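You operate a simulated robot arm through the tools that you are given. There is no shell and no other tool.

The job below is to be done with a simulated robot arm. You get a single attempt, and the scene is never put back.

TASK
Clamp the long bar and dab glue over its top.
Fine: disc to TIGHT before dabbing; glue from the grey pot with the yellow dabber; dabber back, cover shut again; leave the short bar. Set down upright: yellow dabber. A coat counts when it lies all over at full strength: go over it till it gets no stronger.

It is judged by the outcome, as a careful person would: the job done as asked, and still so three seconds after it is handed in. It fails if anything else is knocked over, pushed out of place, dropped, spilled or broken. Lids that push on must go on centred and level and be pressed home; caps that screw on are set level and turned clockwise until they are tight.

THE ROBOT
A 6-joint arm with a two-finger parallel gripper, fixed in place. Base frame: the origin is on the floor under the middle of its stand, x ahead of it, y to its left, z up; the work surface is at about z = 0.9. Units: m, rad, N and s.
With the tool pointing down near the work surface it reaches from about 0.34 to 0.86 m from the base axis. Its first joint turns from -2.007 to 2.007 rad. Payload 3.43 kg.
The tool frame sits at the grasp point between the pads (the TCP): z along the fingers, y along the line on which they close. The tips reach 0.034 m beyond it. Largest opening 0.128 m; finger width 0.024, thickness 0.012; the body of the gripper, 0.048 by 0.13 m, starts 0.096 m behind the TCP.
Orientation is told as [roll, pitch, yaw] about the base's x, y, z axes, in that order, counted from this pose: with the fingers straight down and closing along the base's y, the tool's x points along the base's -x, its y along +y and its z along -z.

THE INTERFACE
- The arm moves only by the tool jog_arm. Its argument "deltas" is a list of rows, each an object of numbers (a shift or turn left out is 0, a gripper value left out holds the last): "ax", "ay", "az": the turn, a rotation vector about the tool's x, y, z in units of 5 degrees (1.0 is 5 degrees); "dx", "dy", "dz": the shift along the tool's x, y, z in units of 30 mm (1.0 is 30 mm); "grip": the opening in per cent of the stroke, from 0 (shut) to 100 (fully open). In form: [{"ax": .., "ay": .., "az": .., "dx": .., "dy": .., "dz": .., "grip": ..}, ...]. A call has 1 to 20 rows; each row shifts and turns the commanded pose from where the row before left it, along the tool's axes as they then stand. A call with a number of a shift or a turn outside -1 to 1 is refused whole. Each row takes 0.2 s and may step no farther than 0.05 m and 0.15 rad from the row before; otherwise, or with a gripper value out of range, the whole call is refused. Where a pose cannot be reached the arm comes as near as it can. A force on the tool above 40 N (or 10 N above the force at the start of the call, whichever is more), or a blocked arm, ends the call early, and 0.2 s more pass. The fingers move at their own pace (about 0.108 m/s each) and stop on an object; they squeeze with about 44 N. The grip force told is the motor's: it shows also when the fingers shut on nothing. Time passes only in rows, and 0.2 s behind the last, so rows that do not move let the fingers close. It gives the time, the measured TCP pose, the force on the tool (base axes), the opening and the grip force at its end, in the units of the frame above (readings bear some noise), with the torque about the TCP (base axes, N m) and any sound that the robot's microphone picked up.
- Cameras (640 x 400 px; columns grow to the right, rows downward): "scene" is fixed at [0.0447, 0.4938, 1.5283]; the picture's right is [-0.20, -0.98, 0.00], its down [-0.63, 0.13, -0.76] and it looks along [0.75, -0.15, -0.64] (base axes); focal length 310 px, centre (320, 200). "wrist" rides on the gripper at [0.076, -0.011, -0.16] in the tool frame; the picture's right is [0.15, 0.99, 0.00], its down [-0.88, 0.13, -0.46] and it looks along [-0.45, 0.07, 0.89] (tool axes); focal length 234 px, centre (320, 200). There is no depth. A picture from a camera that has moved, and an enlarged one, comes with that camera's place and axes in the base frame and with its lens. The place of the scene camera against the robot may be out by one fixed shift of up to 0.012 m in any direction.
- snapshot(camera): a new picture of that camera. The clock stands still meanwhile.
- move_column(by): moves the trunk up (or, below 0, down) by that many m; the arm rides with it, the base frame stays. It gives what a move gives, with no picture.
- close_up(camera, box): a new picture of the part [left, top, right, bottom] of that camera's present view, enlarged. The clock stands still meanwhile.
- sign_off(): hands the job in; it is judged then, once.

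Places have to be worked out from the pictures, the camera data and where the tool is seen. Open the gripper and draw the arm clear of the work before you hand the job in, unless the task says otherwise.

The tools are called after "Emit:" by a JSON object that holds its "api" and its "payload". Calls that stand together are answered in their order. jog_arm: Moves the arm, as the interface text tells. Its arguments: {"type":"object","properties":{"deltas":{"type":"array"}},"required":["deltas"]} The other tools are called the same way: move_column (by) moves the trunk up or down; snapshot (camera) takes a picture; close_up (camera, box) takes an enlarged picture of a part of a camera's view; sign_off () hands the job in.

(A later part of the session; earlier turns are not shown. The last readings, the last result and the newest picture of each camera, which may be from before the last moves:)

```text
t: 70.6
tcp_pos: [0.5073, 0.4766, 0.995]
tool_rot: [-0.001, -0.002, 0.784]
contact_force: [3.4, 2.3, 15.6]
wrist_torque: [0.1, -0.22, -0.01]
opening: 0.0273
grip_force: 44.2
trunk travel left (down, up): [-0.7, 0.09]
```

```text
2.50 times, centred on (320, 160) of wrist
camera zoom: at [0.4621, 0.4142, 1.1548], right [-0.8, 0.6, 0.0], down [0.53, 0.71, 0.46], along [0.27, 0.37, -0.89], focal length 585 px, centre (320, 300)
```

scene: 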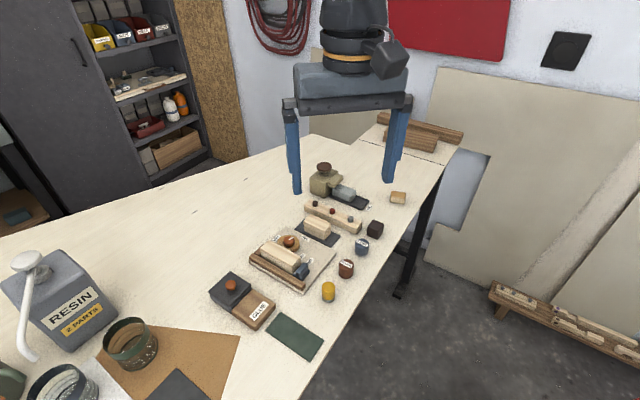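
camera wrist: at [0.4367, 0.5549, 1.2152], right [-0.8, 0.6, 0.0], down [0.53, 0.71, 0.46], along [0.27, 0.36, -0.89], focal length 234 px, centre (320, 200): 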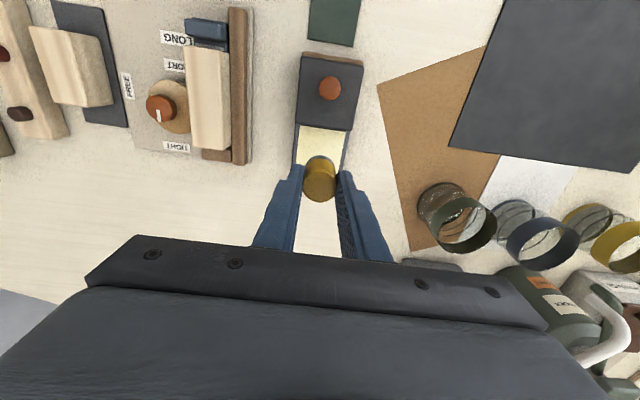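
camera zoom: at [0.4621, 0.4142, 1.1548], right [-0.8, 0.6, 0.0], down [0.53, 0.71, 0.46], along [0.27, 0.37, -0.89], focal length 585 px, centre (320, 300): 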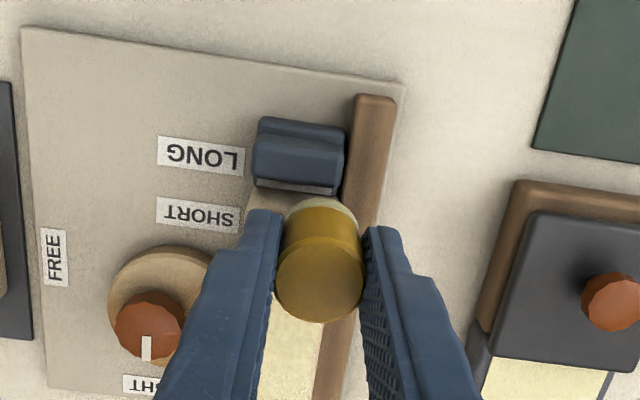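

15.6 N is more than needed; I ease up ~1 mm and sweep across the slider end to the disc side.

Emit:
{"api": "jog_arm", "payload": {"deltas": [{"dz": -0.035}, {"dy": -0.15}, {"dy": -0.15}, {"dy": -0.15}, {"dy": -0.15}, {}]}}

Emit:
{"api": "close_up", "payload": {"camera": "wrist", "box": [250, 80, 390, 240]}}

```text
t: 72.0
tcp_pos: [0.5212, 0.4629, 0.9958]
tool_rot: [-0.001, 0.0, 0.784]
contact_force: [-1.1, 0.2, 3.6]
wrist_torque: [0.05, 0.07, -0.01]
opening: 0.0273
grip_force: 43.9
trunk travel left (down, up): [-0.7, 0.09]
```

```text
2.50 times, centred on (320, 160) of wrist
camera zoom: at [0.4755, 0.4014, 1.1551], right [-0.8, 0.6, 0.0], down [0.53, 0.71, 0.46], along [0.27, 0.36, -0.89], focal length 585 px, centre (320, 300)
```

zoom: 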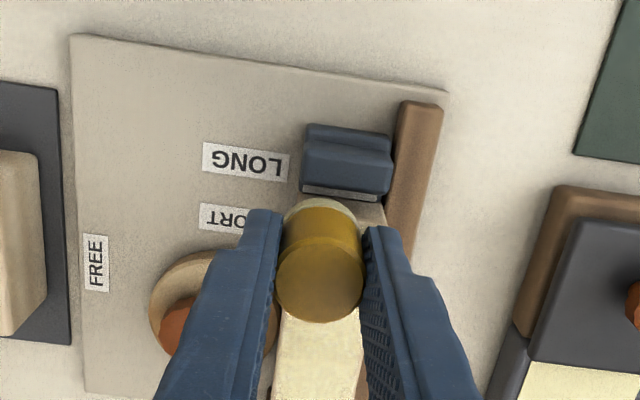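

I raise, move over the glue pot again and inspect the coat from there.

Emit:
{"api": "jog_arm", "payload": {"deltas": [{"dz": -0.3}, {"dz": -0.8}, {"dz": -0.8}, {"dx": -0.546, "dy": 0.916}, {"dx": -0.546, "dy": 0.916}, {"dx": -0.546, "dy": 0.916}, {"dx": -0.546, "dy": 0.916}, {"dx": -0.546, "dy": 0.916}, {}]}}

Emit:
{"api": "close_up", "payload": {"camera": "wrist", "box": [120, 0, 280, 180]}}

Emit:
{"api": "close_up", "payload": {"camera": "scene", "box": [250, 215, 320, 275]}}

Emit:
{"api": "close_up", "payload": {"camera": "scene", "box": [190, 230, 280, 310]}}

```text
t: 74.0
tcp_pos: [0.481, 0.6177, 1.0551]
tool_rot: [0.0, -0.002, 0.785]
contact_force: [0.0, -0.9, -0.2]
wrist_torque: [-0.02, 0.05, 0.0]
opening: 0.0276
grip_force: 44.1
trunk travel left (down, up): [-0.7, 0.09]
```

```text
2.22 times, centred on (200, 90) of wrist
camera zoom: at [0.4358, 0.5565, 1.2154], right [-0.8, 0.6, 0.0], down [0.53, 0.71, 0.46], along [0.27, 0.37, -0.89], focal length 520 px, centre (587, 444)
```

zoom: 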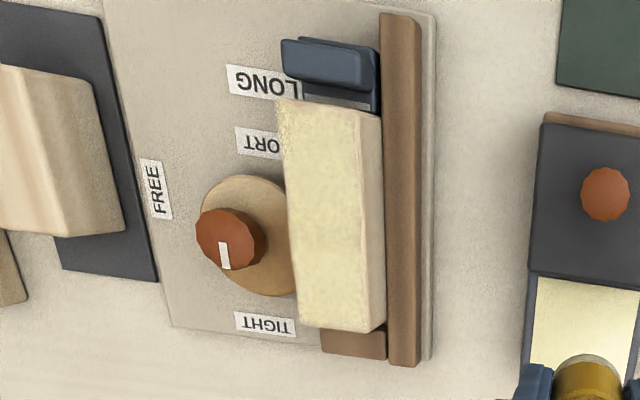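

```text
6.67 times, centred on (285, 245) of scene
camera zoom: at [0.0447, 0.4938, 1.5283], right [-0.2, -0.98, 0.0], down [-0.63, 0.13, -0.76], along [0.75, -0.15, -0.64], focal length 2067 px, centre (553, -100)
```

zoom: 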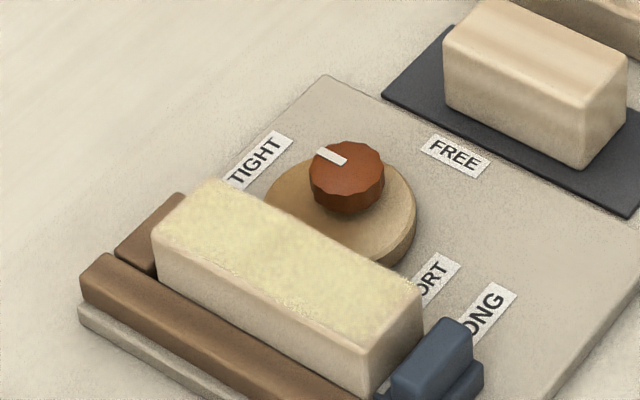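

```text
5.00 times, centred on (235, 270) of scene
camera zoom: at [0.0447, 0.4938, 1.5283], right [-0.2, -0.98, 0.0], down [-0.63, 0.13, -0.76], along [0.75, -0.15, -0.64], focal length 1550 px, centre (745, -150)
```

zoom: 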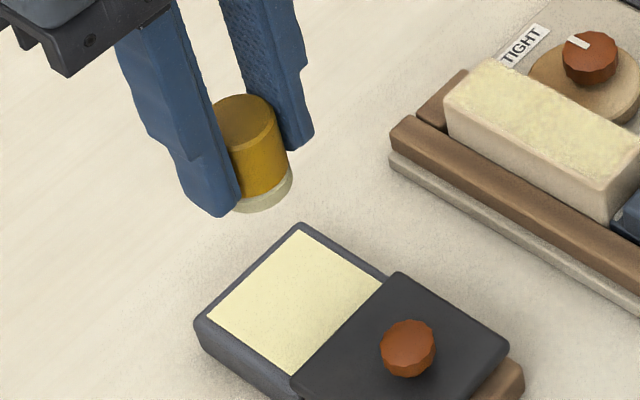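

The coat covers the whole top but is mottled. I redip for a second pass, descending gently to the glue.

Emit:
{"api": "jog_arm", "payload": {"deltas": [{"dz": 0.8}, {"dz": 0.8}, {"dz": 0.6}, {"dz": 0.2}, {"dz": 0.1}, {}]}}

```text
t: 75.4
tcp_pos: [0.482, 0.6175, 0.9779]
tool_rot: [0.001, 0.0, 0.783]
contact_force: [0.1, 0.4, -0.9]
wrist_torque: [0.03, 0.01, -0.02]
opening: 0.0276
grip_force: 43.5
trunk travel left (down, up): [-0.7, 0.09]
```

Emit:
{"api": "jog_arm", "payload": {"deltas": [{"dz": 0.05}, {"dz": 0.05}, {}]}}

Emit:
{"api": "close_up", "payload": {"camera": "scene", "box": [200, 250, 280, 310]}}

```text
t: 76.2
tcp_pos: [0.4823, 0.6177, 0.9742]
tool_rot: [-0.001, -0.001, 0.784]
contact_force: [0.6, -0.1, 0.2]
wrist_torque: [0.0, -0.02, -0.02]
opening: 0.0273
grip_force: 43.4
trunk travel left (down, up): [-0.7, 0.09]
```

```text
6.67 times, centred on (240, 280) of scene
camera zoom: at [0.0447, 0.4938, 1.5283], right [-0.2, -0.98, 0.0], down [-0.63, 0.13, -0.76], along [0.75, -0.15, -0.64], focal length 2067 px, centre (853, -333)
```

zoom: 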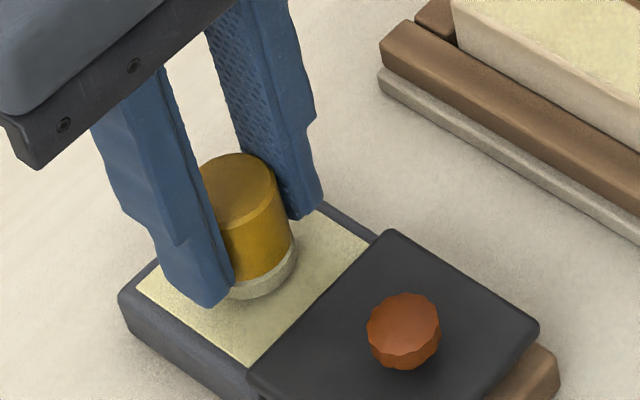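

Emit:
{"api": "jog_arm", "payload": {"deltas": [{"dz": 0.05}, {"dz": 0.04}, {}]}}

Emit:
{"api": "close_up", "payload": {"camera": "scene", "box": [200, 250, 280, 310]}}

```text
t: 77.0
tcp_pos: [0.4816, 0.6174, 0.9716]
tool_rot: [0.0, 0.001, 0.783]
contact_force: [-0.4, -0.9, -0.2]
wrist_torque: [-0.01, 0.02, 0.01]
opening: 0.0275
grip_force: 44.0
trunk travel left (down, up): [-0.7, 0.09]
```

```text
6.67 times, centred on (240, 280) of scene
camera zoom: at [0.0447, 0.4938, 1.5283], right [-0.2, -0.98, 0.0], down [-0.63, 0.13, -0.76], along [0.75, -0.15, -0.64], focal length 2067 px, centre (853, -333)
```

zoom: 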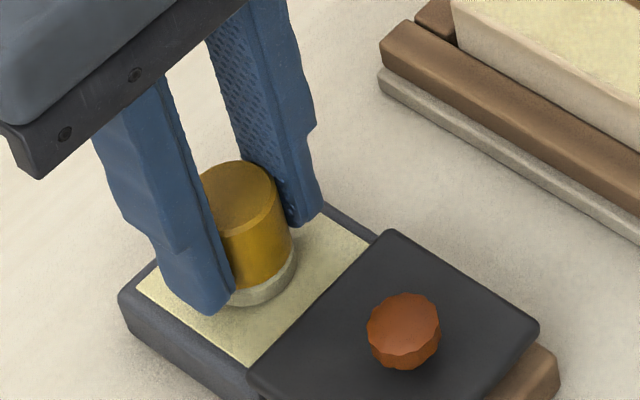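

Emit:
{"api": "jog_arm", "payload": {"deltas": [{"dz": 0.05}, {"dz": 0.03}, {}]}}

Emit:
{"api": "close_up", "payload": {"camera": "scene", "box": [200, 250, 280, 310]}}

```text
t: 77.8
tcp_pos: [0.4814, 0.6193, 0.9698]
tool_rot: [-0.001, -0.004, 0.783]
contact_force: [-1.3, -1.3, 7.8]
wrist_torque: [-0.04, 0.0, 0.0]
opening: 0.0274
grip_force: 44.0
trunk travel left (down, up): [-0.7, 0.09]
```

```text
6.67 times, centred on (240, 280) of scene
camera zoom: at [0.0447, 0.4938, 1.5283], right [-0.2, -0.98, 0.0], down [-0.63, 0.13, -0.76], along [0.75, -0.15, -0.64], focal length 2067 px, centre (853, -333)
```

zoom: 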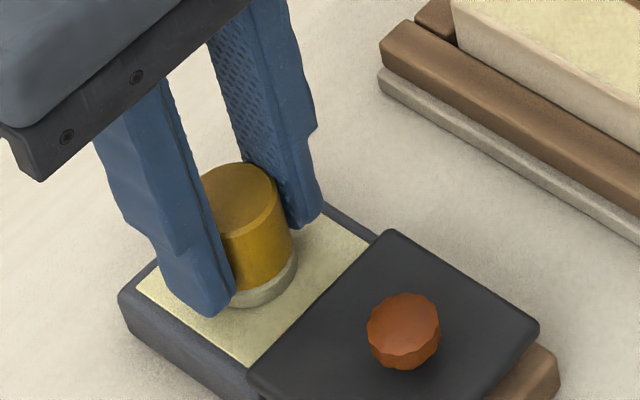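

Contact at 7.8 N — reloaded. I hold a moment, then go back over the bar's far end, disc side, and descend to just above it.

Emit:
{"api": "jog_arm", "payload": {"deltas": [{"dz": -0.02}, {}, {"dz": -0.3}, {"dz": -0.8}, {"dz": -0.8}, {"dz": -0.6}, {"dx": -0.044, "dy": -0.924}, {"dx": -0.044, "dy": -0.924}, {"dx": -0.044, "dy": -0.924}, {"dx": -0.044, "dy": -0.924}, {"dx": -0.044, "dy": -0.924}, {"dz": 0.8}, {"dz": 0.7}, {}]}}

Emit:
{"api": "close_up", "payload": {"camera": "wrist", "box": [240, 60, 400, 220]}}

```text
t: 80.8
tcp_pos: [0.5833, 0.5257, 0.9998]
tool_rot: [-0.001, 0.001, 0.784]
contact_force: [0.2, -0.4, 0.1]
wrist_torque: [0.02, 0.02, 0.0]
opening: 0.0274
grip_force: 43.8
trunk travel left (down, up): [-0.7, 0.09]
```

```text
2.50 times, centred on (320, 140) of wrist
camera zoom: at [0.5384, 0.4636, 1.1593], right [-0.8, 0.6, 0.0], down [0.53, 0.71, 0.46], along [0.27, 0.37, -0.89], focal length 585 px, centre (320, 350)
```

zoom: 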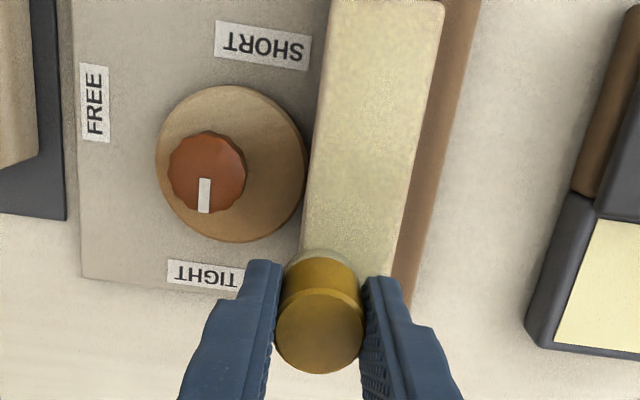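

Emit:
{"api": "jog_arm", "payload": {"deltas": [{"dz": 0.1}, {"dz": 0.05}, {"dz": 0.03}, {}]}}

```text
t: 81.8
tcp_pos: [0.5849, 0.5247, 0.9944]
tool_rot: [0.0, -0.003, 0.782]
contact_force: [-0.3, -0.8, 6.0]
wrist_torque: [-0.08, 0.01, 0.04]
opening: 0.0276
grip_force: 43.8
trunk travel left (down, up): [-0.7, 0.09]
```

Contact at 6 N. Second pass: lane on the disc side toward the slider.

Emit:
{"api": "jog_arm", "payload": {"deltas": [{"dx": 0.25}, {"dx": 0.25}, {"dx": 0.25}, {"dx": 0.25}, {"dx": 0.25}, {"dx": 0.25}, {"dx": 0.25}, {"dx": 0.25}, {"dx": 0.25}, {"dx": 0.25}, {"dx": 0.25}, {"dx": 0.25}, {}]}}

```text
t: 84.6
tcp_pos: [0.5209, 0.4605, 0.9952]
tool_rot: [0.0, -0.002, 0.785]
contact_force: [3.1, 2.9, 15.8]
wrist_torque: [0.2, -0.12, -0.01]
opening: 0.0275
grip_force: 43.9
trunk travel left (down, up): [-0.7, 0.09]
```

Force climbs ~10 N toward this end, so I ease off, shift to the middle lane and stroke back with a slight compensating descent.

Emit:
{"api": "jog_arm", "payload": {"deltas": [{"dz": -0.03}, {"dy": 0.15}, {"dy": 0.15}, {"dx": -0.25, "dz": 0.003}, {"dx": -0.25, "dz": 0.003}, {"dx": -0.25, "dz": 0.003}, {"dx": -0.25, "dz": 0.003}, {"dx": -0.25, "dz": 0.003}, {"dx": -0.25, "dz": 0.003}, {"dx": -0.25, "dz": 0.003}, {"dx": -0.25, "dz": 0.003}, {"dx": -0.25, "dz": 0.003}, {"dx": -0.25, "dz": 0.003}, {"dx": -0.25, "dz": 0.003}, {"dx": -0.25, "dz": 0.003}, {}]}}

```text
t: 88.0
tcp_pos: [0.578, 0.5306, 0.9938]
tool_rot: [0.001, 0.001, 0.782]
contact_force: [0.0, 0.6, 4.3]
wrist_torque: [0.0, -0.01, 0.01]
opening: 0.0276
grip_force: 44.1
trunk travel left (down, up): [-0.7, 0.09]
```

4.3 N at the far end. Now the fence-side lane toward the slider, rising slightly as I go.

Emit:
{"api": "jog_arm", "payload": {"deltas": [{"dy": 0.15}, {"dy": 0.17}, {"dx": 0.25, "dz": -0.002}, {"dx": 0.25, "dz": -0.003}, {"dx": 0.25, "dz": -0.003}, {"dx": 0.25, "dz": -0.003}, {"dx": 0.25, "dz": -0.003}, {"dx": 0.25, "dz": -0.003}, {"dx": 0.25, "dz": -0.003}, {"dx": 0.25, "dz": -0.003}, {"dx": 0.25, "dz": -0.003}, {"dx": 0.25, "dz": -0.003}, {"dx": 0.25, "dz": -0.003}, {"dx": 0.25}, {}]}}

```text
t: 91.2
tcp_pos: [0.5057, 0.4745, 0.9951]
tool_rot: [0.001, 0.0, 0.783]
contact_force: [1.1, 0.1, -0.6]
wrist_torque: [0.01, 0.01, -0.03]
opening: 0.0275
grip_force: 43.6
trunk travel left (down, up): [-0.7, 0.09]
```

Contact was lost at the end here; I lower until it returns, then sweep across the slider end.

Emit:
{"api": "jog_arm", "payload": {"deltas": [{"dz": 0.03}, {}]}}

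```text
t: 91.8
tcp_pos: [0.5087, 0.4742, 0.9941]
tool_rot: [-0.002, 0.001, 0.784]
contact_force: [0.6, -0.5, 0.3]
wrist_torque: [-0.01, 0.02, 0.0]
opening: 0.0276
grip_force: 44.3
trunk travel left (down, up): [-0.7, 0.09]
```

Emit:
{"api": "jog_arm", "payload": {"deltas": [{"dz": 0.03}, {}]}}

Emit:
{"api": "close_up", "payload": {"camera": "scene", "box": [260, 220, 330, 280]}}

```text
t: 92.4
tcp_pos: [0.5075, 0.4722, 0.9955]
tool_rot: [0.0, -0.001, 0.782]
contact_force: [-2.8, -0.5, 8.5]
wrist_torque: [-0.04, 0.05, 0.0]
opening: 0.0275
grip_force: 43.5
trunk travel left (down, up): [-0.7, 0.09]
```

```text
6.67 times, centred on (295, 250) of scene
camera zoom: at [0.0447, 0.4938, 1.5283], right [-0.2, -0.98, 0.0], down [-0.63, 0.13, -0.76], along [0.75, -0.15, -0.64], focal length 2067 px, centre (487, -133)
```

zoom: 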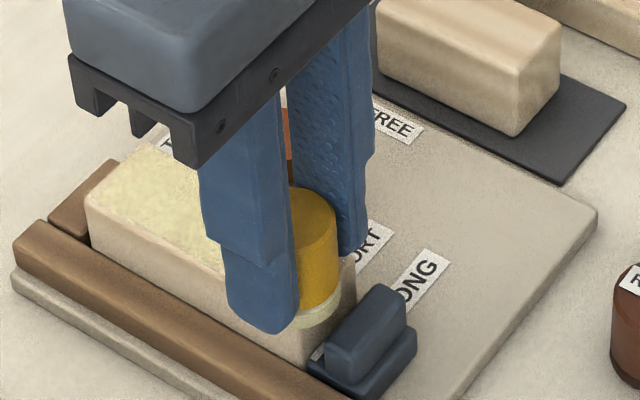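

8.5 N again. I stroke this lane back and forth over the near half, then sweep across the slider end.

Emit:
{"api": "jog_arm", "payload": {"deltas": [{"dz": -0.01, "dx": -0.25}, {"dx": -0.25}, {"dx": -0.25}, {"dx": -0.25}, {"dx": -0.25}, {"dx": -0.25}, {"dx": 0.25}, {"dx": 0.25}, {"dx": 0.25}, {"dx": 0.25}, {"dx": 0.25}, {"dx": 0.25}, {"dy": -0.15}, {"dy": -0.15}, {"dy": -0.15}, {"dy": -0.15}, {}]}}

```text
t: 96.0
tcp_pos: [0.521, 0.4625, 0.9934]
tool_rot: [0.0, 0.0, 0.784]
contact_force: [-4.8, 2.7, 16.8]
wrist_torque: [0.2, 0.22, 0.04]
opening: 0.0275
grip_force: 44.2
trunk travel left (down, up): [-0.7, 0.09]
```

I raise and move over the pot to inspect the second coat.

Emit:
{"api": "jog_arm", "payload": {"deltas": [{"dz": -0.3}, {"dz": -0.8}, {"dz": -0.8}, {"dx": -0.546, "dy": 0.916}, {"dx": -0.546, "dy": 0.916}, {"dx": -0.546, "dy": 0.916}, {"dx": -0.546, "dy": 0.916}, {"dx": -0.546, "dy": 0.916}, {}]}}

Emit:
{"api": "close_up", "payload": {"camera": "wrist", "box": [160, 30, 260, 170]}}

Emit:
{"api": "close_up", "payload": {"camera": "scene", "box": [255, 225, 315, 275]}}

Emit:
{"api": "close_up", "payload": {"camera": "wrist", "box": [270, 110, 370, 220]}}

```text
t: 98.0
tcp_pos: [0.4815, 0.6181, 1.0515]
tool_rot: [0.001, -0.001, 0.784]
contact_force: [1.0, -1.2, -0.6]
wrist_torque: [0.02, 0.02, 0.02]
opening: 0.0275
grip_force: 44.2
trunk travel left (down, up): [-0.7, 0.09]
```

```text
2.86 times, centred on (210, 100) of wrist
camera zoom: at [0.4348, 0.5567, 1.2112], right [-0.8, 0.6, 0.0], down [0.53, 0.71, 0.46], along [0.27, 0.37, -0.89], focal length 669 px, centre (634, 486)
```

zoom: 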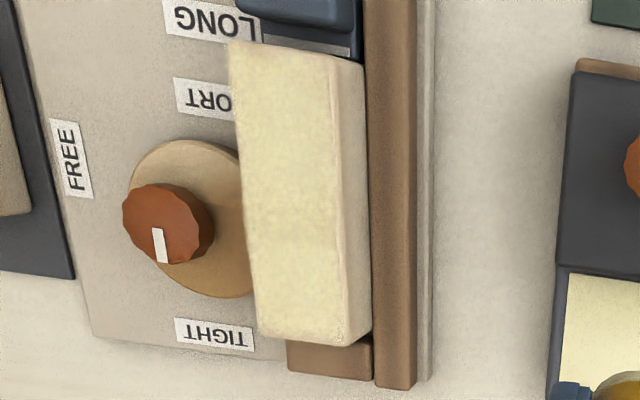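

```text
8.00 times, centred on (285, 250) of scene
camera zoom: at [0.0447, 0.4938, 1.5283], right [-0.2, -0.98, 0.0], down [-0.63, 0.13, -0.76], along [0.75, -0.15, -0.64], focal length 2481 px, centre (600, -200)
```

zoom: 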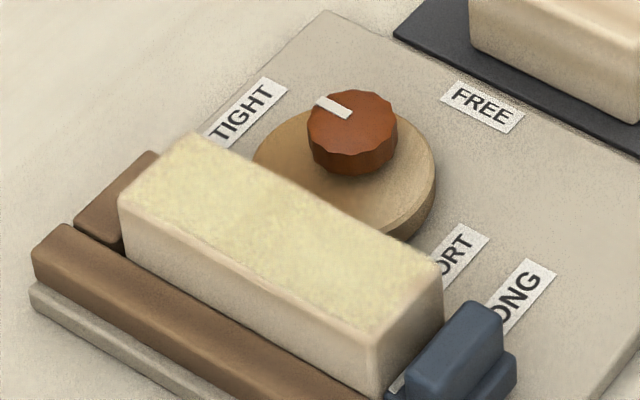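

```text
3.64 times, centred on (320, 165) of wrist
camera zoom: at [0.4348, 0.5567, 1.2112], right [-0.8, 0.6, 0.0], down [0.53, 0.71, 0.46], along [0.27, 0.37, -0.89], focal length 852 px, centre (320, 327)
```

zoom: 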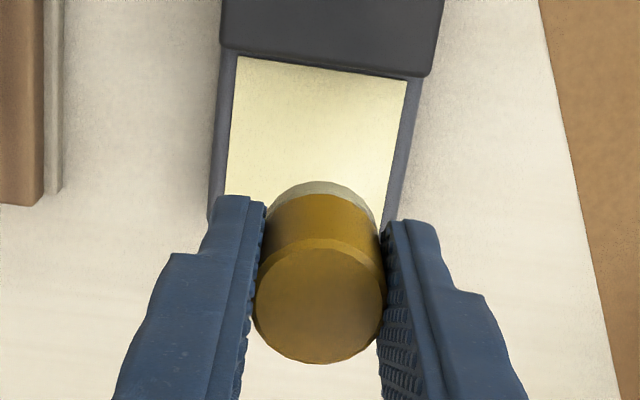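

The coat is stronger and more even, with slight mottling left. I redip for a third pass.

Emit:
{"api": "jog_arm", "payload": {"deltas": [{"dz": 0.8}, {"dz": 0.8}, {"dz": 0.6}, {"dz": 0.3}, {"dz": 0.1}, {"dz": 0.05}, {"dz": 0.05}, {}]}}

```text
t: 99.8
tcp_pos: [0.4817, 0.6174, 0.9683]
tool_rot: [0.0, 0.0, 0.783]
contact_force: [0.9, -0.3, -0.6]
wrist_torque: [-0.01, -0.03, -0.01]
opening: 0.0274
grip_force: 43.7
trunk travel left (down, up): [-0.7, 0.09]
```

Emit:
{"api": "jog_arm", "payload": {"deltas": [{"dz": 0.05}, {"dz": 0.04}, {}]}}

```text
t: 100.6
tcp_pos: [0.4803, 0.6176, 0.9703]
tool_rot: [0.0, -0.006, 0.782]
contact_force: [3.6, 1.9, 22.6]
wrist_torque: [0.03, -0.15, -0.01]
opening: 0.0278
grip_force: 44.0
trunk travel left (down, up): [-0.7, 0.09]
```

Loaded (a bit firm; I back off). Back to the bar's far end, disc-side lane.

Emit:
{"api": "jog_arm", "payload": {"deltas": [{"dz": -0.05}, {}, {"dz": -0.3}, {"dz": -0.8}, {"dz": -0.8}, {"dz": -0.6}, {"dx": -0.06, "dy": -0.924}, {"dx": -0.06, "dy": -0.924}, {"dx": -0.06, "dy": -0.924}, {"dx": -0.06, "dy": -0.924}, {"dx": -0.06, "dy": -0.924}, {"dz": 0.8}, {"dz": 0.7}, {"dz": 0.1}, {"dz": 0.05}, {}]}}

```text
t: 104.0
tcp_pos: [0.5838, 0.5244, 0.9938]
tool_rot: [0.0, 0.0, 0.785]
contact_force: [-0.7, -0.3, 0.1]
wrist_torque: [0.01, 0.01, 0.01]
opening: 0.0275
grip_force: 44.0
trunk travel left (down, up): [-0.7, 0.09]
```

Emit:
{"api": "jog_arm", "payload": {"deltas": [{"dz": 0.03}, {"dz": 0.03}, {}]}}

```text
t: 104.8
tcp_pos: [0.5852, 0.5255, 0.9938]
tool_rot: [0.0, -0.003, 0.783]
contact_force: [-1.5, -0.9, 11.9]
wrist_torque: [-0.11, 0.07, -0.01]
opening: 0.0275
grip_force: 43.8
trunk travel left (down, up): [-0.7, 0.09]
```

11.9 N; easing slightly, I stroke the disc-side lane to the slider end.

Emit:
{"api": "jog_arm", "payload": {"deltas": [{"dz": -0.015}, {"dx": 0.25, "dz": -0.001}, {"dx": 0.25, "dz": -0.001}, {"dx": 0.25, "dz": -0.001}, {"dx": 0.25, "dz": -0.001}, {"dx": 0.25, "dz": -0.001}, {"dx": 0.25, "dz": -0.001}, {"dx": 0.25, "dz": -0.001}, {"dx": 0.25, "dz": -0.001}, {"dx": 0.25, "dz": -0.001}, {"dx": 0.25, "dz": -0.001}, {"dx": 0.25, "dz": -0.001}, {"dx": 0.25, "dz": -0.001}, {}]}}

```text
t: 107.8
tcp_pos: [0.5219, 0.4621, 0.9934]
tool_rot: [0.001, 0.0, 0.783]
contact_force: [4.9, 6.0, 27.1]
wrist_torque: [0.43, -0.27, -0.03]
opening: 0.0277
grip_force: 44.3
trunk travel left (down, up): [-0.7, 0.09]
```

27 N is too firm at this end; I lift 1.5 mm, shift to the middle lane and stroke back.

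Emit:
{"api": "jog_arm", "payload": {"deltas": [{"dz": -0.045}, {"dx": 0.05, "dy": 0.15}, {"dy": 0.15}, {}]}}

```text
t: 108.8
tcp_pos: [0.5137, 0.4652, 0.9939]
tool_rot: [0.0, 0.002, 0.784]
contact_force: [1.2, -4.5, 12.9]
wrist_torque: [-0.11, -0.14, -0.01]
opening: 0.0276
grip_force: 43.9
trunk travel left (down, up): [-0.7, 0.09]
```

Emit:
{"api": "jog_arm", "payload": {"deltas": [{"dz": -0.01, "dx": -0.25}, {"dx": -0.25, "dz": 0.002}, {"dx": -0.25, "dz": 0.002}, {"dx": -0.25, "dz": 0.003}, {"dx": -0.25, "dz": 0.003}, {"dx": -0.25, "dz": 0.003}, {"dx": -0.25, "dz": 0.003}, {"dx": -0.25, "dz": 0.003}, {"dx": -0.25, "dz": 0.003}, {"dx": -0.25, "dz": 0.003}, {"dx": -0.25, "dz": 0.003}, {"dx": -0.25, "dz": 0.003}, {"dx": -0.1}, {}]}}

```text
t: 111.8
tcp_pos: [0.5795, 0.5326, 0.9944]
tool_rot: [0.0, -0.002, 0.783]
contact_force: [-2.7, -2.2, 14.8]
wrist_torque: [-0.19, 0.16, -0.01]
opening: 0.0273
grip_force: 44.1
trunk travel left (down, up): [-0.7, 0.09]
```

Emit:
{"api": "jog_arm", "payload": {"deltas": [{"dz": -0.02}, {"dy": 0.15}, {"dy": 0.18}, {"dx": 0.25}, {"dx": 0.25}, {"dx": 0.25}, {"dx": 0.25}, {"dx": 0.25}, {"dx": 0.25}, {"dx": 0.25}, {"dx": 0.25}, {"dx": 0.25}, {"dx": 0.25}, {"dx": 0.25}, {"dx": 0.25}, {"dx": 0.1}, {}]}}

```text
t: 115.4
tcp_pos: [0.5073, 0.4722, 0.9943]
tool_rot: [-0.001, 0.001, 0.784]
contact_force: [1.1, -0.3, 5.8]
wrist_torque: [0.02, -0.06, -0.01]
opening: 0.0273
grip_force: 44.1
trunk travel left (down, up): [-0.7, 0.09]
```

Good contact (5.8 N). I sweep across the slider end corner to corner.

Emit:
{"api": "jog_arm", "payload": {"deltas": [{"dy": 0.1}, {"dy": -0.15}, {"dy": -0.15}, {"dy": -0.15}, {"dy": -0.15}, {"dy": -0.1}, {}, {"dy": 0.15, "dx": -0.1}, {"dy": 0.15}, {"dy": 0.15}, {"dy": 0.15}, {}]}}

```text
t: 118.0
tcp_pos: [0.5094, 0.4754, 0.9935]
tool_rot: [0.001, 0.001, 0.784]
contact_force: [1.2, 0.4, 3.5]
wrist_torque: [0.0, -0.08, -0.02]
opening: 0.0275
grip_force: 44.1
trunk travel left (down, up): [-0.7, 0.09]
```

Emit:
{"api": "jog_arm", "payload": {"deltas": [{"dz": -0.3}, {"dz": -0.8}, {"dz": -0.8}, {"dx": -0.544, "dy": 0.802}, {"dx": -0.544, "dy": 0.802}, {"dx": -0.544, "dy": 0.802}, {"dx": -0.544, "dy": 0.802}, {"dx": -0.544, "dy": 0.802}, {}]}}

Emit:
{"api": "close_up", "payload": {"camera": "wrist", "box": [160, 30, 260, 170]}}

Emit:
{"api": "close_up", "payload": {"camera": "scene", "box": [255, 225, 315, 275]}}

```text
t: 120.0
tcp_pos: [0.4819, 0.6179, 1.0514]
tool_rot: [-0.002, 0.0, 0.783]
contact_force: [0.5, -0.1, -0.2]
wrist_torque: [-0.03, -0.01, 0.0]
opening: 0.0277
grip_force: 44.3
trunk travel left (down, up): [-0.7, 0.09]
```

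```text
2.86 times, centred on (210, 100) of wrist
camera zoom: at [0.4366, 0.5557, 1.2118], right [-0.8, 0.6, 0.0], down [0.53, 0.71, 0.46], along [0.27, 0.37, -0.89], focal length 669 px, centre (634, 486)
```

zoom: 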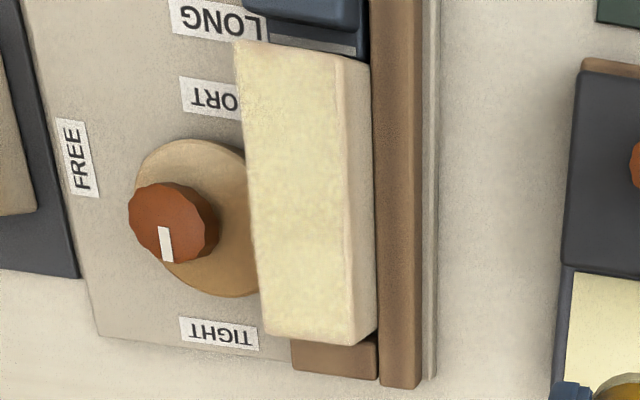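

```text
8.00 times, centred on (285, 250) of scene
camera zoom: at [0.0447, 0.4938, 1.5283], right [-0.2, -0.98, 0.0], down [-0.63, 0.13, -0.76], along [0.75, -0.15, -0.64], focal length 2481 px, centre (600, -200)
```

zoom: 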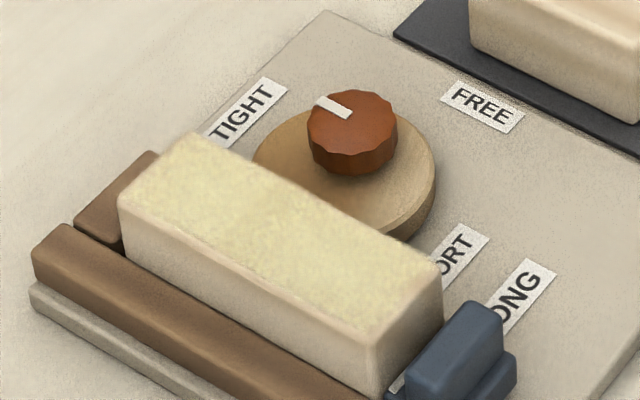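

Emit:
{"api": "close_up", "payload": {"camera": "wrist", "box": [185, 40, 225, 95]}}

Emit:
{"api": "close_up", "payload": {"camera": "wrist", "box": [185, 95, 225, 155]}}

Emit:
{"api": "close_up", "payload": {"camera": "scene", "box": [266, 238, 312, 270]}}

```text
7.27 times, centred on (205, 68) of wrist
camera zoom: at [0.4366, 0.5557, 1.2118], right [-0.8, 0.6, 0.0], down [0.53, 0.71, 0.46], along [0.27, 0.37, -0.89], focal length 1703 px, centre (1156, 1164)
```

zoom: 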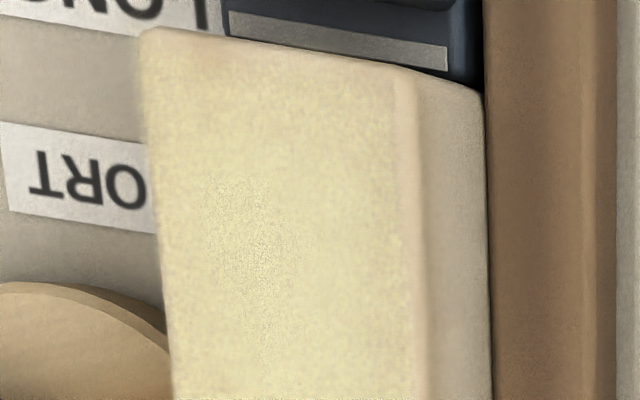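

```text
6.67 times, centred on (205, 125) of wrist
camera zoom: at [0.4366, 0.5557, 1.2118], right [-0.8, 0.6, 0.0], down [0.53, 0.71, 0.46], along [0.27, 0.37, -0.89], focal length 1561 px, centre (1087, 700)
```

zoom: 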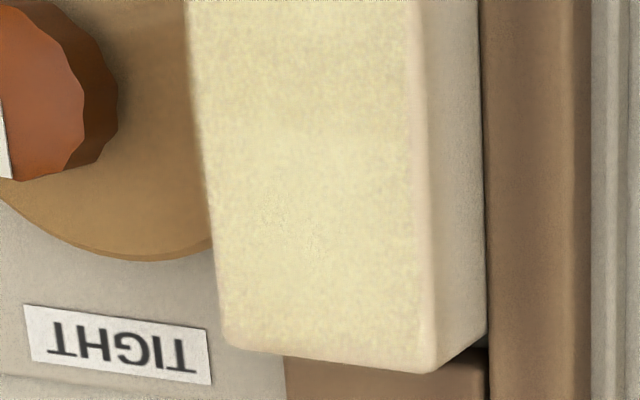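

```text
12.50 times, centred on (289, 254) of scene
camera zoom: at [0.0447, 0.4938, 1.5283], right [-0.2, -0.98, 0.0], down [-0.63, 0.13, -0.76], along [0.75, -0.15, -0.64], focal length 3876 px, centre (708, -475)
```

zoom: 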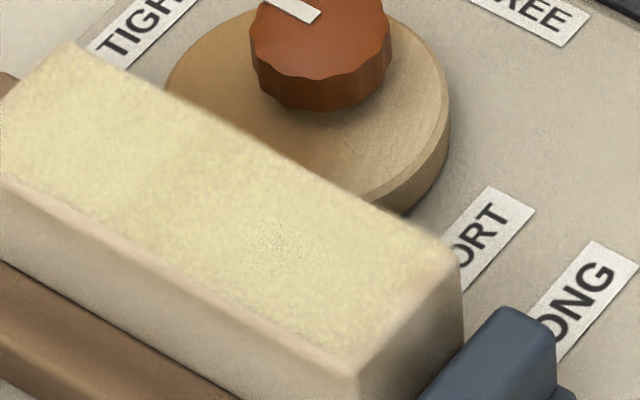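

The slider-end strip (last ~5 mm) is still weaker — the dabber sits ~2 mm toward the far side in the grip. I redip and concentrate on that end, then do one more full pass.

Emit:
{"api": "jog_arm", "payload": {"deltas": [{"dz": 0.8}, {"dz": 0.8}, {"dz": 0.6}, {"dz": 0.3}, {"dz": 0.1}, {"dz": 0.05}, {"dz": 0.05}, {"dz": 0.03}, {"dz": 0.02}, {}]}}

```text
t: 122.2
tcp_pos: [0.4821, 0.6183, 0.9697]
tool_rot: [0.0, 0.0, 0.783]
contact_force: [-0.1, 0.3, 0.6]
wrist_torque: [0.0, -0.02, 0.03]
opening: 0.0274
grip_force: 43.7
trunk travel left (down, up): [-0.7, 0.09]
```

Emit:
{"api": "jog_arm", "payload": {"deltas": [{"dz": 0.03}, {"dz": 0.02}, {}]}}

```text
t: 123.0
tcp_pos: [0.4807, 0.6199, 0.9708]
tool_rot: [-0.002, -0.003, 0.784]
contact_force: [-1.1, 0.4, 13.7]
wrist_torque: [-0.02, 0.02, 0.01]
opening: 0.0276
grip_force: 44.1
trunk travel left (down, up): [-0.7, 0.09]
```

Emit:
{"api": "jog_arm", "payload": {"deltas": [{"dz": -0.03}, {}, {"dz": -0.3}, {"dz": -0.8}, {"dz": -0.8}, {"dz": -0.6}, {"dx": 0.583, "dy": -0.798}, {"dx": 0.583, "dy": -0.798}, {"dx": 0.583, "dy": -0.798}, {"dx": 0.583, "dy": -0.798}, {"dx": 0.583, "dy": -0.798}, {"dz": 0.8}, {"dz": 0.7}, {"dz": 0.1}, {"dz": 0.03}, {}]}}

Emit:
{"api": "close_up", "payload": {"camera": "wrist", "box": [260, 110, 380, 220]}}

```text
t: 126.4
tcp_pos: [0.5038, 0.4723, 0.994]
tool_rot: [-0.003, -0.002, 0.783]
contact_force: [-0.4, 0.1, 2.1]
wrist_torque: [-0.03, 0.0, 0.0]
opening: 0.0273
grip_force: 43.9
trunk travel left (down, up): [-0.7, 0.09]
```

```text
3.64 times, centred on (320, 165) of wrist
camera zoom: at [0.4587, 0.4099, 1.154], right [-0.8, 0.6, 0.0], down [0.53, 0.71, 0.46], along [0.27, 0.37, -0.89], focal length 852 px, centre (320, 327)
```

zoom: 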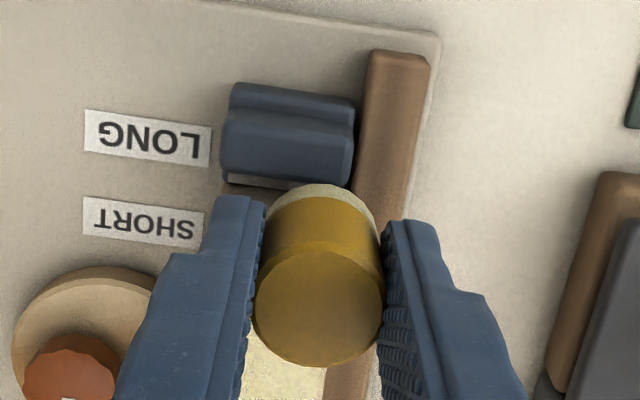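

Contact is light (2.1 N) right at the end. I press slightly and sweep across the end twice.

Emit:
{"api": "jog_arm", "payload": {"deltas": [{"dz": 0.025}, {"dy": -0.15}, {"dy": -0.15}, {"dy": -0.15}, {"dy": -0.15}, {"dy": -0.1}, {"dx": -0.15}, {"dy": 0.15}, {"dy": 0.15}, {"dy": 0.15}, {"dy": 0.15}, {"dy": 0.12}, {"dx": 0.15}, {}]}}

```text
t: 129.4
tcp_pos: [0.5039, 0.4727, 0.9936]
tool_rot: [-0.001, 0.0, 0.785]
contact_force: [2.9, 4.1, 14.6]
wrist_torque: [0.25, -0.2, 0.0]
opening: 0.0274
grip_force: 44.1
trunk travel left (down, up): [-0.7, 0.09]
```

Now the fence-side lane to the far end.

Emit:
{"api": "jog_arm", "payload": {"deltas": [{"dz": -0.02}, {"dx": -0.25}, {"dx": -0.25}, {"dx": -0.25}, {"dx": -0.25}, {"dx": -0.25}, {"dx": -0.25}, {"dx": -0.25}, {"dx": -0.25}, {"dx": -0.25}, {"dx": -0.25}, {"dx": -0.25}, {"dx": -0.25}, {"dx": -0.1}, {}]}}

```text
t: 132.6
tcp_pos: [0.5689, 0.5383, 0.9941]
tool_rot: [0.0, 0.0, 0.783]
contact_force: [-1.4, -1.7, 12.7]
wrist_torque: [-0.13, -0.01, 0.0]
opening: 0.0273
grip_force: 43.7
trunk travel left (down, up): [-0.7, 0.09]
```

Sweep across the far end, then the disc-side lane back.

Emit:
{"api": "jog_arm", "payload": {"deltas": [{"dz": -0.01, "dx": -0.1}, {"dy": -0.15}, {"dy": -0.15}, {"dy": -0.15}, {"dy": -0.15}, {"dy": -0.1}, {"dx": 0.25}, {"dx": 0.25}, {"dx": 0.25}, {"dx": 0.25}, {"dx": 0.25}, {"dx": 0.25}, {"dx": 0.25}, {"dx": 0.25}, {"dx": 0.25}, {"dx": 0.25}, {"dx": 0.25}, {"dx": 0.25}, {"dx": 0.15}, {}]}}

```text
t: 136.8
tcp_pos: [0.5191, 0.4593, 0.9937]
tool_rot: [0.0, 0.0, 0.784]
contact_force: [0.7, -0.6, 1.2]
wrist_torque: [-0.03, -0.01, 0.02]
opening: 0.0276
grip_force: 43.9
trunk travel left (down, up): [-0.7, 0.09]
```

Emit:
{"api": "jog_arm", "payload": {"deltas": [{"dz": 0.025}, {}, {"dy": 0.15}, {"dy": 0.15}, {"dx": -0.25}, {"dx": -0.25}, {"dx": -0.25}, {"dx": -0.25}, {"dx": -0.25}, {"dx": -0.25}, {"dx": -0.25}, {"dx": -0.25}, {"dx": -0.25}, {"dx": -0.25}, {"dx": -0.25}, {"dx": -0.25}, {}]}}

```text
t: 140.4
tcp_pos: [0.5771, 0.5291, 0.9943]
tool_rot: [0.0, -0.002, 0.785]
contact_force: [-0.4, -0.4, 5.2]
wrist_torque: [-0.04, 0.05, -0.03]
opening: 0.0272
grip_force: 44.1
trunk travel left (down, up): [-0.7, 0.09]
```

Emit:
{"api": "jog_arm", "payload": {"deltas": [{"dz": -0.3}, {"dz": -0.8}, {"dz": -0.8}, {"dx": 0.03, "dy": 0.868}, {"dx": 0.03, "dy": 0.868}, {"dx": 0.03, "dy": 0.868}, {"dx": 0.03, "dy": 0.868}, {"dx": 0.03, "dy": 0.868}, {}]}}

Emit:
{"api": "close_up", "payload": {"camera": "wrist", "box": [185, 40, 225, 95]}}

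Emit:
{"api": "close_up", "payload": {"camera": "wrist", "box": [185, 95, 225, 155]}}

Emit:
{"api": "close_up", "payload": {"camera": "scene", "box": [266, 238, 312, 270]}}

Emit:
{"api": "close_up", "payload": {"camera": "scene", "box": [255, 225, 315, 275]}}

```text
t: 142.4
tcp_pos: [0.4824, 0.6181, 1.0517]
tool_rot: [0.001, -0.001, 0.783]
contact_force: [-0.8, 0.5, 0.0]
wrist_torque: [0.0, -0.01, -0.04]
opening: 0.0276
grip_force: 43.8
trunk travel left (down, up): [-0.7, 0.09]
```

```text
7.27 times, centred on (205, 68) of wrist
camera zoom: at [0.4367, 0.5566, 1.2116], right [-0.8, 0.6, 0.0], down [0.53, 0.71, 0.46], along [0.27, 0.37, -0.89], focal length 1703 px, centre (1156, 1164)
```

zoom: 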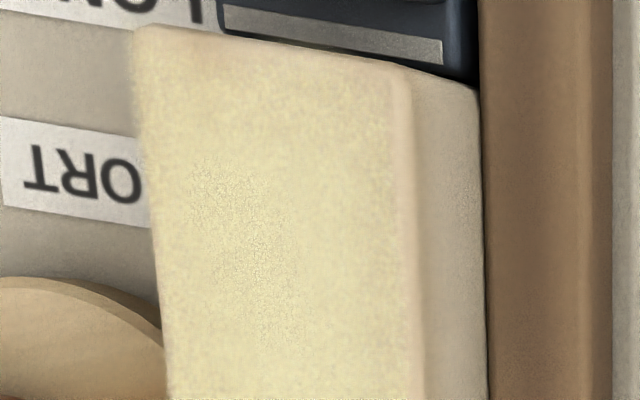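

```text
6.67 times, centred on (205, 125) of wrist
camera zoom: at [0.4367, 0.5566, 1.2116], right [-0.8, 0.6, 0.0], down [0.53, 0.71, 0.46], along [0.27, 0.37, -0.89], focal length 1561 px, centre (1087, 700)
```

zoom: 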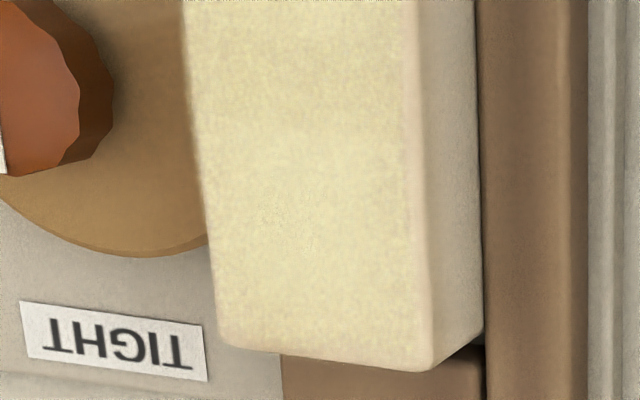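

```text
12.50 times, centred on (289, 254) of scene
camera zoom: at [0.0447, 0.4938, 1.5283], right [-0.2, -0.98, 0.0], down [-0.63, 0.13, -0.76], along [0.75, -0.15, -0.64], focal length 3876 px, centre (708, -475)
```

zoom: 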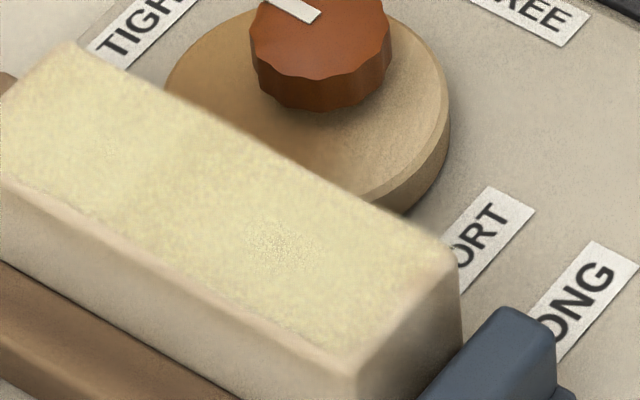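

```text
8.00 times, centred on (285, 250) of scene
camera zoom: at [0.0447, 0.4938, 1.5283], right [-0.2, -0.98, 0.0], down [-0.63, 0.13, -0.76], along [0.75, -0.15, -0.64], focal length 2481 px, centre (600, -200)
```

zoom: 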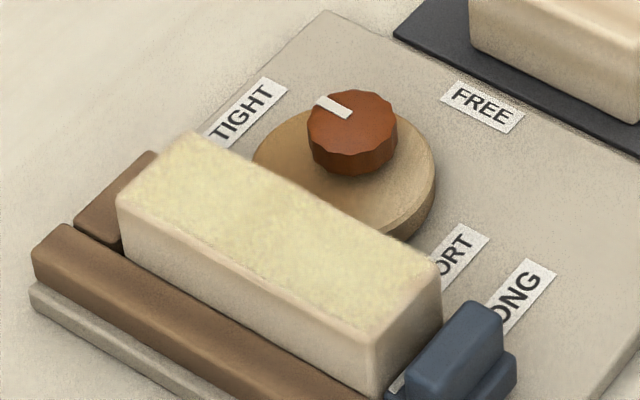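

The near end improved; elsewhere pass 3 and 4 look alike, i.e. nearly saturated. I do one more loaded pass, emphasising the slider end, to be sure nothing is left below full strength.

Emit:
{"api": "jog_arm", "payload": {"deltas": [{"dz": 0.8}, {"dz": 0.8}, {"dz": 0.6}, {"dz": 0.3}, {"dz": 0.1}, {"dz": 0.05}, {"dz": 0.05}, {"dz": 0.03}, {"dz": 0.03}, {}]}}

```text
t: 144.6
tcp_pos: [0.4821, 0.6179, 0.9686]
tool_rot: [0.0, -0.001, 0.783]
contact_force: [-2.7, -1.4, 14.3]
wrist_torque: [-0.04, 0.09, 0.0]
opening: 0.0277
grip_force: 43.8
trunk travel left (down, up): [-0.7, 0.09]
```

Emit:
{"api": "jog_arm", "payload": {"deltas": [{"dz": -0.03}, {}, {"dz": -0.3}, {"dz": -0.8}, {"dz": -0.8}, {"dz": -0.6}, {"dx": 0.59, "dy": -0.798}, {"dx": 0.59, "dy": -0.798}, {"dx": 0.59, "dy": -0.798}, {"dx": 0.59, "dy": -0.798}, {"dx": 0.59, "dy": -0.798}, {"dz": 0.8}, {"dz": 0.7}, {"dz": 0.1}, {"dz": 0.03}, {}]}}

```text
t: 148.0
tcp_pos: [0.5052, 0.4718, 0.9943]
tool_rot: [0.0, 0.0, 0.783]
contact_force: [0.2, 0.3, -0.6]
wrist_torque: [-0.01, 0.02, -0.05]
opening: 0.0274
grip_force: 44.1
trunk travel left (down, up): [-0.7, 0.09]
```

Emit:
{"api": "jog_arm", "payload": {"deltas": [{"dz": 0.03}, {}]}}

```text
t: 148.6
tcp_pos: [0.5046, 0.4714, 0.9935]
tool_rot: [0.001, 0.0, 0.783]
contact_force: [0.7, -0.2, 1.8]
wrist_torque: [-0.03, -0.08, -0.01]
opening: 0.0274
grip_force: 44.5
trunk travel left (down, up): [-0.7, 0.09]
```

Light contact at the end; I press a touch and sweep across the slider end several times.

Emit:
{"api": "jog_arm", "payload": {"deltas": [{"dz": 0.03}, {}, {"dy": -0.15}, {"dy": -0.15}, {"dy": -0.15}, {"dy": -0.15}, {"dy": -0.1}, {}, {"dx": -0.12}, {"dy": 0.15}, {"dy": 0.15}, {"dy": 0.15}, {"dy": 0.15}, {"dy": 0.12}, {"dx": 0.1}, {}]}}

```text
t: 152.0
tcp_pos: [0.5043, 0.4719, 0.9936]
tool_rot: [0.0, 0.0, 0.786]
contact_force: [2.7, 3.0, 13.7]
wrist_torque: [0.19, -0.25, 0.0]
opening: 0.0276
grip_force: 43.5
trunk travel left (down, up): [-0.7, 0.09]
```

Emit:
{"api": "jog_arm", "payload": {"deltas": [{"dz": -0.015}, {"dx": -0.25}, {"dx": -0.25}, {"dx": -0.25}, {"dx": -0.25}, {"dx": -0.25}, {"dx": -0.25}, {"dx": -0.25}, {"dx": -0.25}, {"dx": -0.25}, {"dx": -0.25}, {"dx": -0.25}, {"dx": -0.25}, {"dx": -0.15}, {}]}}

```text
t: 155.2
tcp_pos: [0.5685, 0.5386, 0.9931]
tool_rot: [0.001, 0.001, 0.783]
contact_force: [-2.5, -2.7, 10.0]
wrist_torque: [-0.12, 0.01, 0.02]
opening: 0.0276
grip_force: 44.0
trunk travel left (down, up): [-0.7, 0.09]
```

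The fence lane kept contact (10 N). Now across the far end and back along the disc-side lane.

Emit:
{"api": "jog_arm", "payload": {"deltas": [{"dx": -0.1}, {"dy": -0.15}, {"dy": -0.15}, {"dy": -0.15}, {"dy": -0.15}, {"dy": -0.1}, {"dx": 0.25}, {"dx": 0.25}, {"dx": 0.25}, {"dx": 0.25}, {"dx": 0.25}, {"dx": 0.25}, {"dx": 0.25}, {"dx": 0.25}, {"dx": 0.25}, {"dx": 0.25}, {"dx": 0.25}, {"dx": 0.25}, {"dx": 0.15}, {}]}}

```text
t: 159.4
tcp_pos: [0.52, 0.4585, 0.9935]
tool_rot: [0.001, 0.0, 0.785]
contact_force: [3.7, 0.7, 17.2]
wrist_torque: [0.2, -0.15, -0.04]
opening: 0.0273
grip_force: 43.6
trunk travel left (down, up): [-0.7, 0.09]
```

Emit:
{"api": "jog_arm", "payload": {"deltas": [{"dz": -0.02}, {"dy": 0.15}, {"dy": 0.15}, {"dx": -0.25}, {"dx": -0.25}, {"dx": -0.25}, {"dx": -0.25}, {"dx": -0.25}, {"dx": -0.25}, {"dx": -0.25}, {"dx": -0.25}, {"dx": -0.25}, {"dx": -0.25}, {"dx": -0.25}, {"dx": -0.25}, {}]}}

```text
t: 162.8
tcp_pos: [0.5777, 0.5284, 0.994]
tool_rot: [0.001, 0.001, 0.785]
contact_force: [0.2, -0.4, 3.0]
wrist_torque: [-0.08, 0.01, 0.0]
opening: 0.0276
grip_force: 44.2
trunk travel left (down, up): [-0.7, 0.09]
```

Still in contact at the lane's end. I raise and inspect from beside the bar.

Emit:
{"api": "jog_arm", "payload": {"deltas": [{"dz": -0.3}, {"dz": -0.8}, {"dz": -0.8}, {"dx": 0.03, "dy": 0.868}, {"dx": 0.03, "dy": 0.868}, {"dx": 0.03, "dy": 0.868}, {"dx": 0.03, "dy": 0.868}, {"dx": 0.03, "dy": 0.868}, {}]}}

Emit:
{"api": "close_up", "payload": {"camera": "wrist", "box": [185, 40, 225, 95]}}

Emit:
{"api": "close_up", "payload": {"camera": "wrist", "box": [185, 95, 225, 155]}}

Emit:
{"api": "close_up", "payload": {"camera": "scene", "box": [255, 225, 315, 275]}}

```text
t: 164.8
tcp_pos: [0.4815, 0.6163, 1.0529]
tool_rot: [0.0, 0.0, 0.782]
contact_force: [0.1, -0.6, -0.3]
wrist_torque: [0.04, 0.01, 0.01]
opening: 0.0274
grip_force: 43.9
trunk travel left (down, up): [-0.7, 0.09]
```

```text
7.27 times, centred on (205, 68) of wrist
camera zoom: at [0.4371, 0.555, 1.2126], right [-0.8, 0.6, 0.0], down [0.53, 0.71, 0.46], along [0.27, 0.37, -0.89], focal length 1703 px, centre (1156, 1164)
```

zoom: 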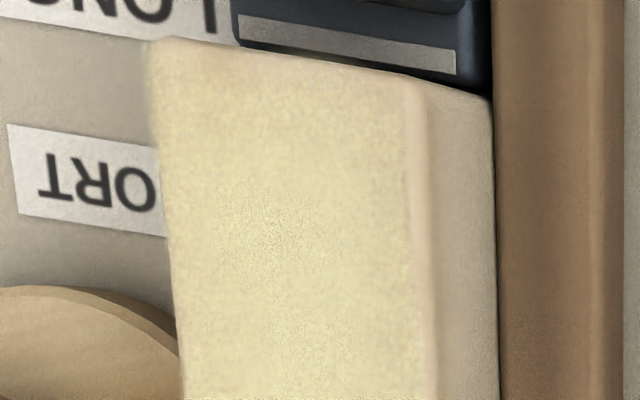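

```text
6.67 times, centred on (205, 125) of wrist
camera zoom: at [0.4371, 0.555, 1.2126], right [-0.8, 0.6, 0.0], down [0.53, 0.71, 0.46], along [0.27, 0.37, -0.89], focal length 1561 px, centre (1087, 700)
```

zoom: 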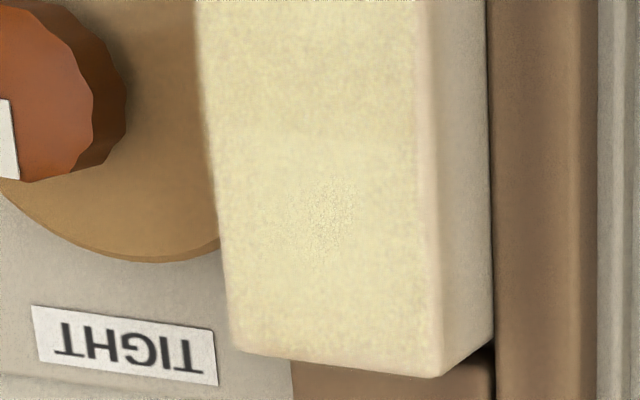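

```text
8.00 times, centred on (285, 250) of scene
camera zoom: at [0.0447, 0.4938, 1.5283], right [-0.2, -0.98, 0.0], down [-0.63, 0.13, -0.76], along [0.75, -0.15, -0.64], focal length 2481 px, centre (600, -200)
```

zoom: 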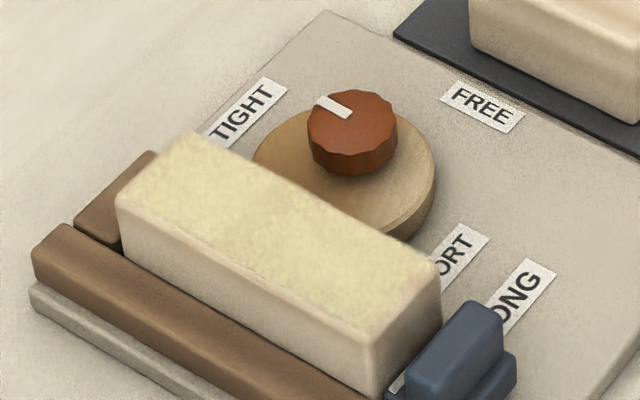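

Passes 4 and 5 look the same. I check the slider end closely from above, hovering over the bar's far half.

Emit:
{"api": "jog_arm", "payload": {"deltas": [{"dx": 0.05, "dy": -0.858}, {"dx": 0.05, "dy": -0.858}, {"dx": 0.05, "dy": -0.858}, {"dx": 0.05, "dy": -0.858}, {"dx": 0.05, "dy": -0.858}, {"dz": 0.6}, {}]}}

Emit:
{"api": "close_up", "payload": {"camera": "wrist", "box": [270, 50, 370, 160]}}

Emit:
{"api": "close_up", "payload": {"camera": "wrist", "box": [300, 50, 360, 110]}}

```text
t: 166.4
tcp_pos: [0.5679, 0.5216, 1.0341]
tool_rot: [0.0, 0.001, 0.784]
contact_force: [-0.6, -0.4, -0.3]
wrist_torque: [-0.01, -0.02, 0.0]
opening: 0.0274
grip_force: 43.5
trunk travel left (down, up): [-0.7, 0.09]
```

```text
3.64 times, centred on (320, 105) of wrist
camera zoom: at [0.522, 0.4598, 1.1937], right [-0.8, 0.6, 0.0], down [0.53, 0.71, 0.46], along [0.27, 0.37, -0.89], focal length 852 px, centre (320, 546)
```

zoom: 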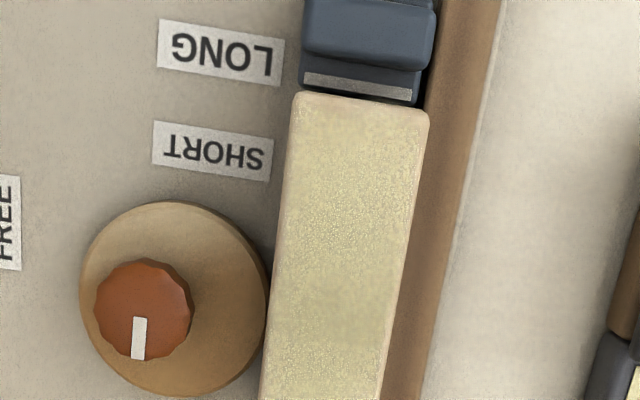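

```text
6.67 times, centred on (330, 80) of wrist
camera zoom: at [0.522, 0.4598, 1.1937], right [-0.8, 0.6, 0.0], down [0.53, 0.71, 0.46], along [0.27, 0.37, -0.89], focal length 1561 px, centre (253, 1000)
```

zoom: 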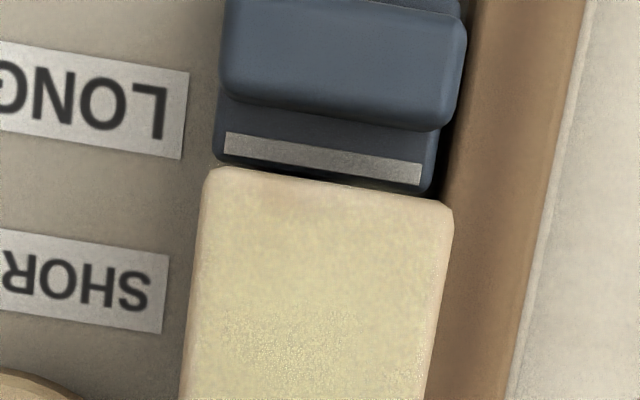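

A slight fade remains in the last few mm at the middle of the slider end. I dab there specifically.

Emit:
{"api": "jog_arm", "payload": {"deltas": [{"dx": 0.9, "dy": 0.1}, {"dx": 0.9, "dy": 0.1}, {"dx": 0.9, "dy": 0.1}, {"dz": 0.8}, {"dz": 0.4}, {"dz": 0.08}, {"dz": 0.04}, {"dz": 0.03}, {}]}}

```text
t: 168.4
tcp_pos: [0.5052, 0.4712, 0.9943]
tool_rot: [0.0, -0.004, 0.783]
contact_force: [-4.0, -3.0, 18.6]
wrist_torque: [-0.02, -0.02, 0.0]
opening: 0.0278
grip_force: 44.0
trunk travel left (down, up): [-0.7, 0.09]
```

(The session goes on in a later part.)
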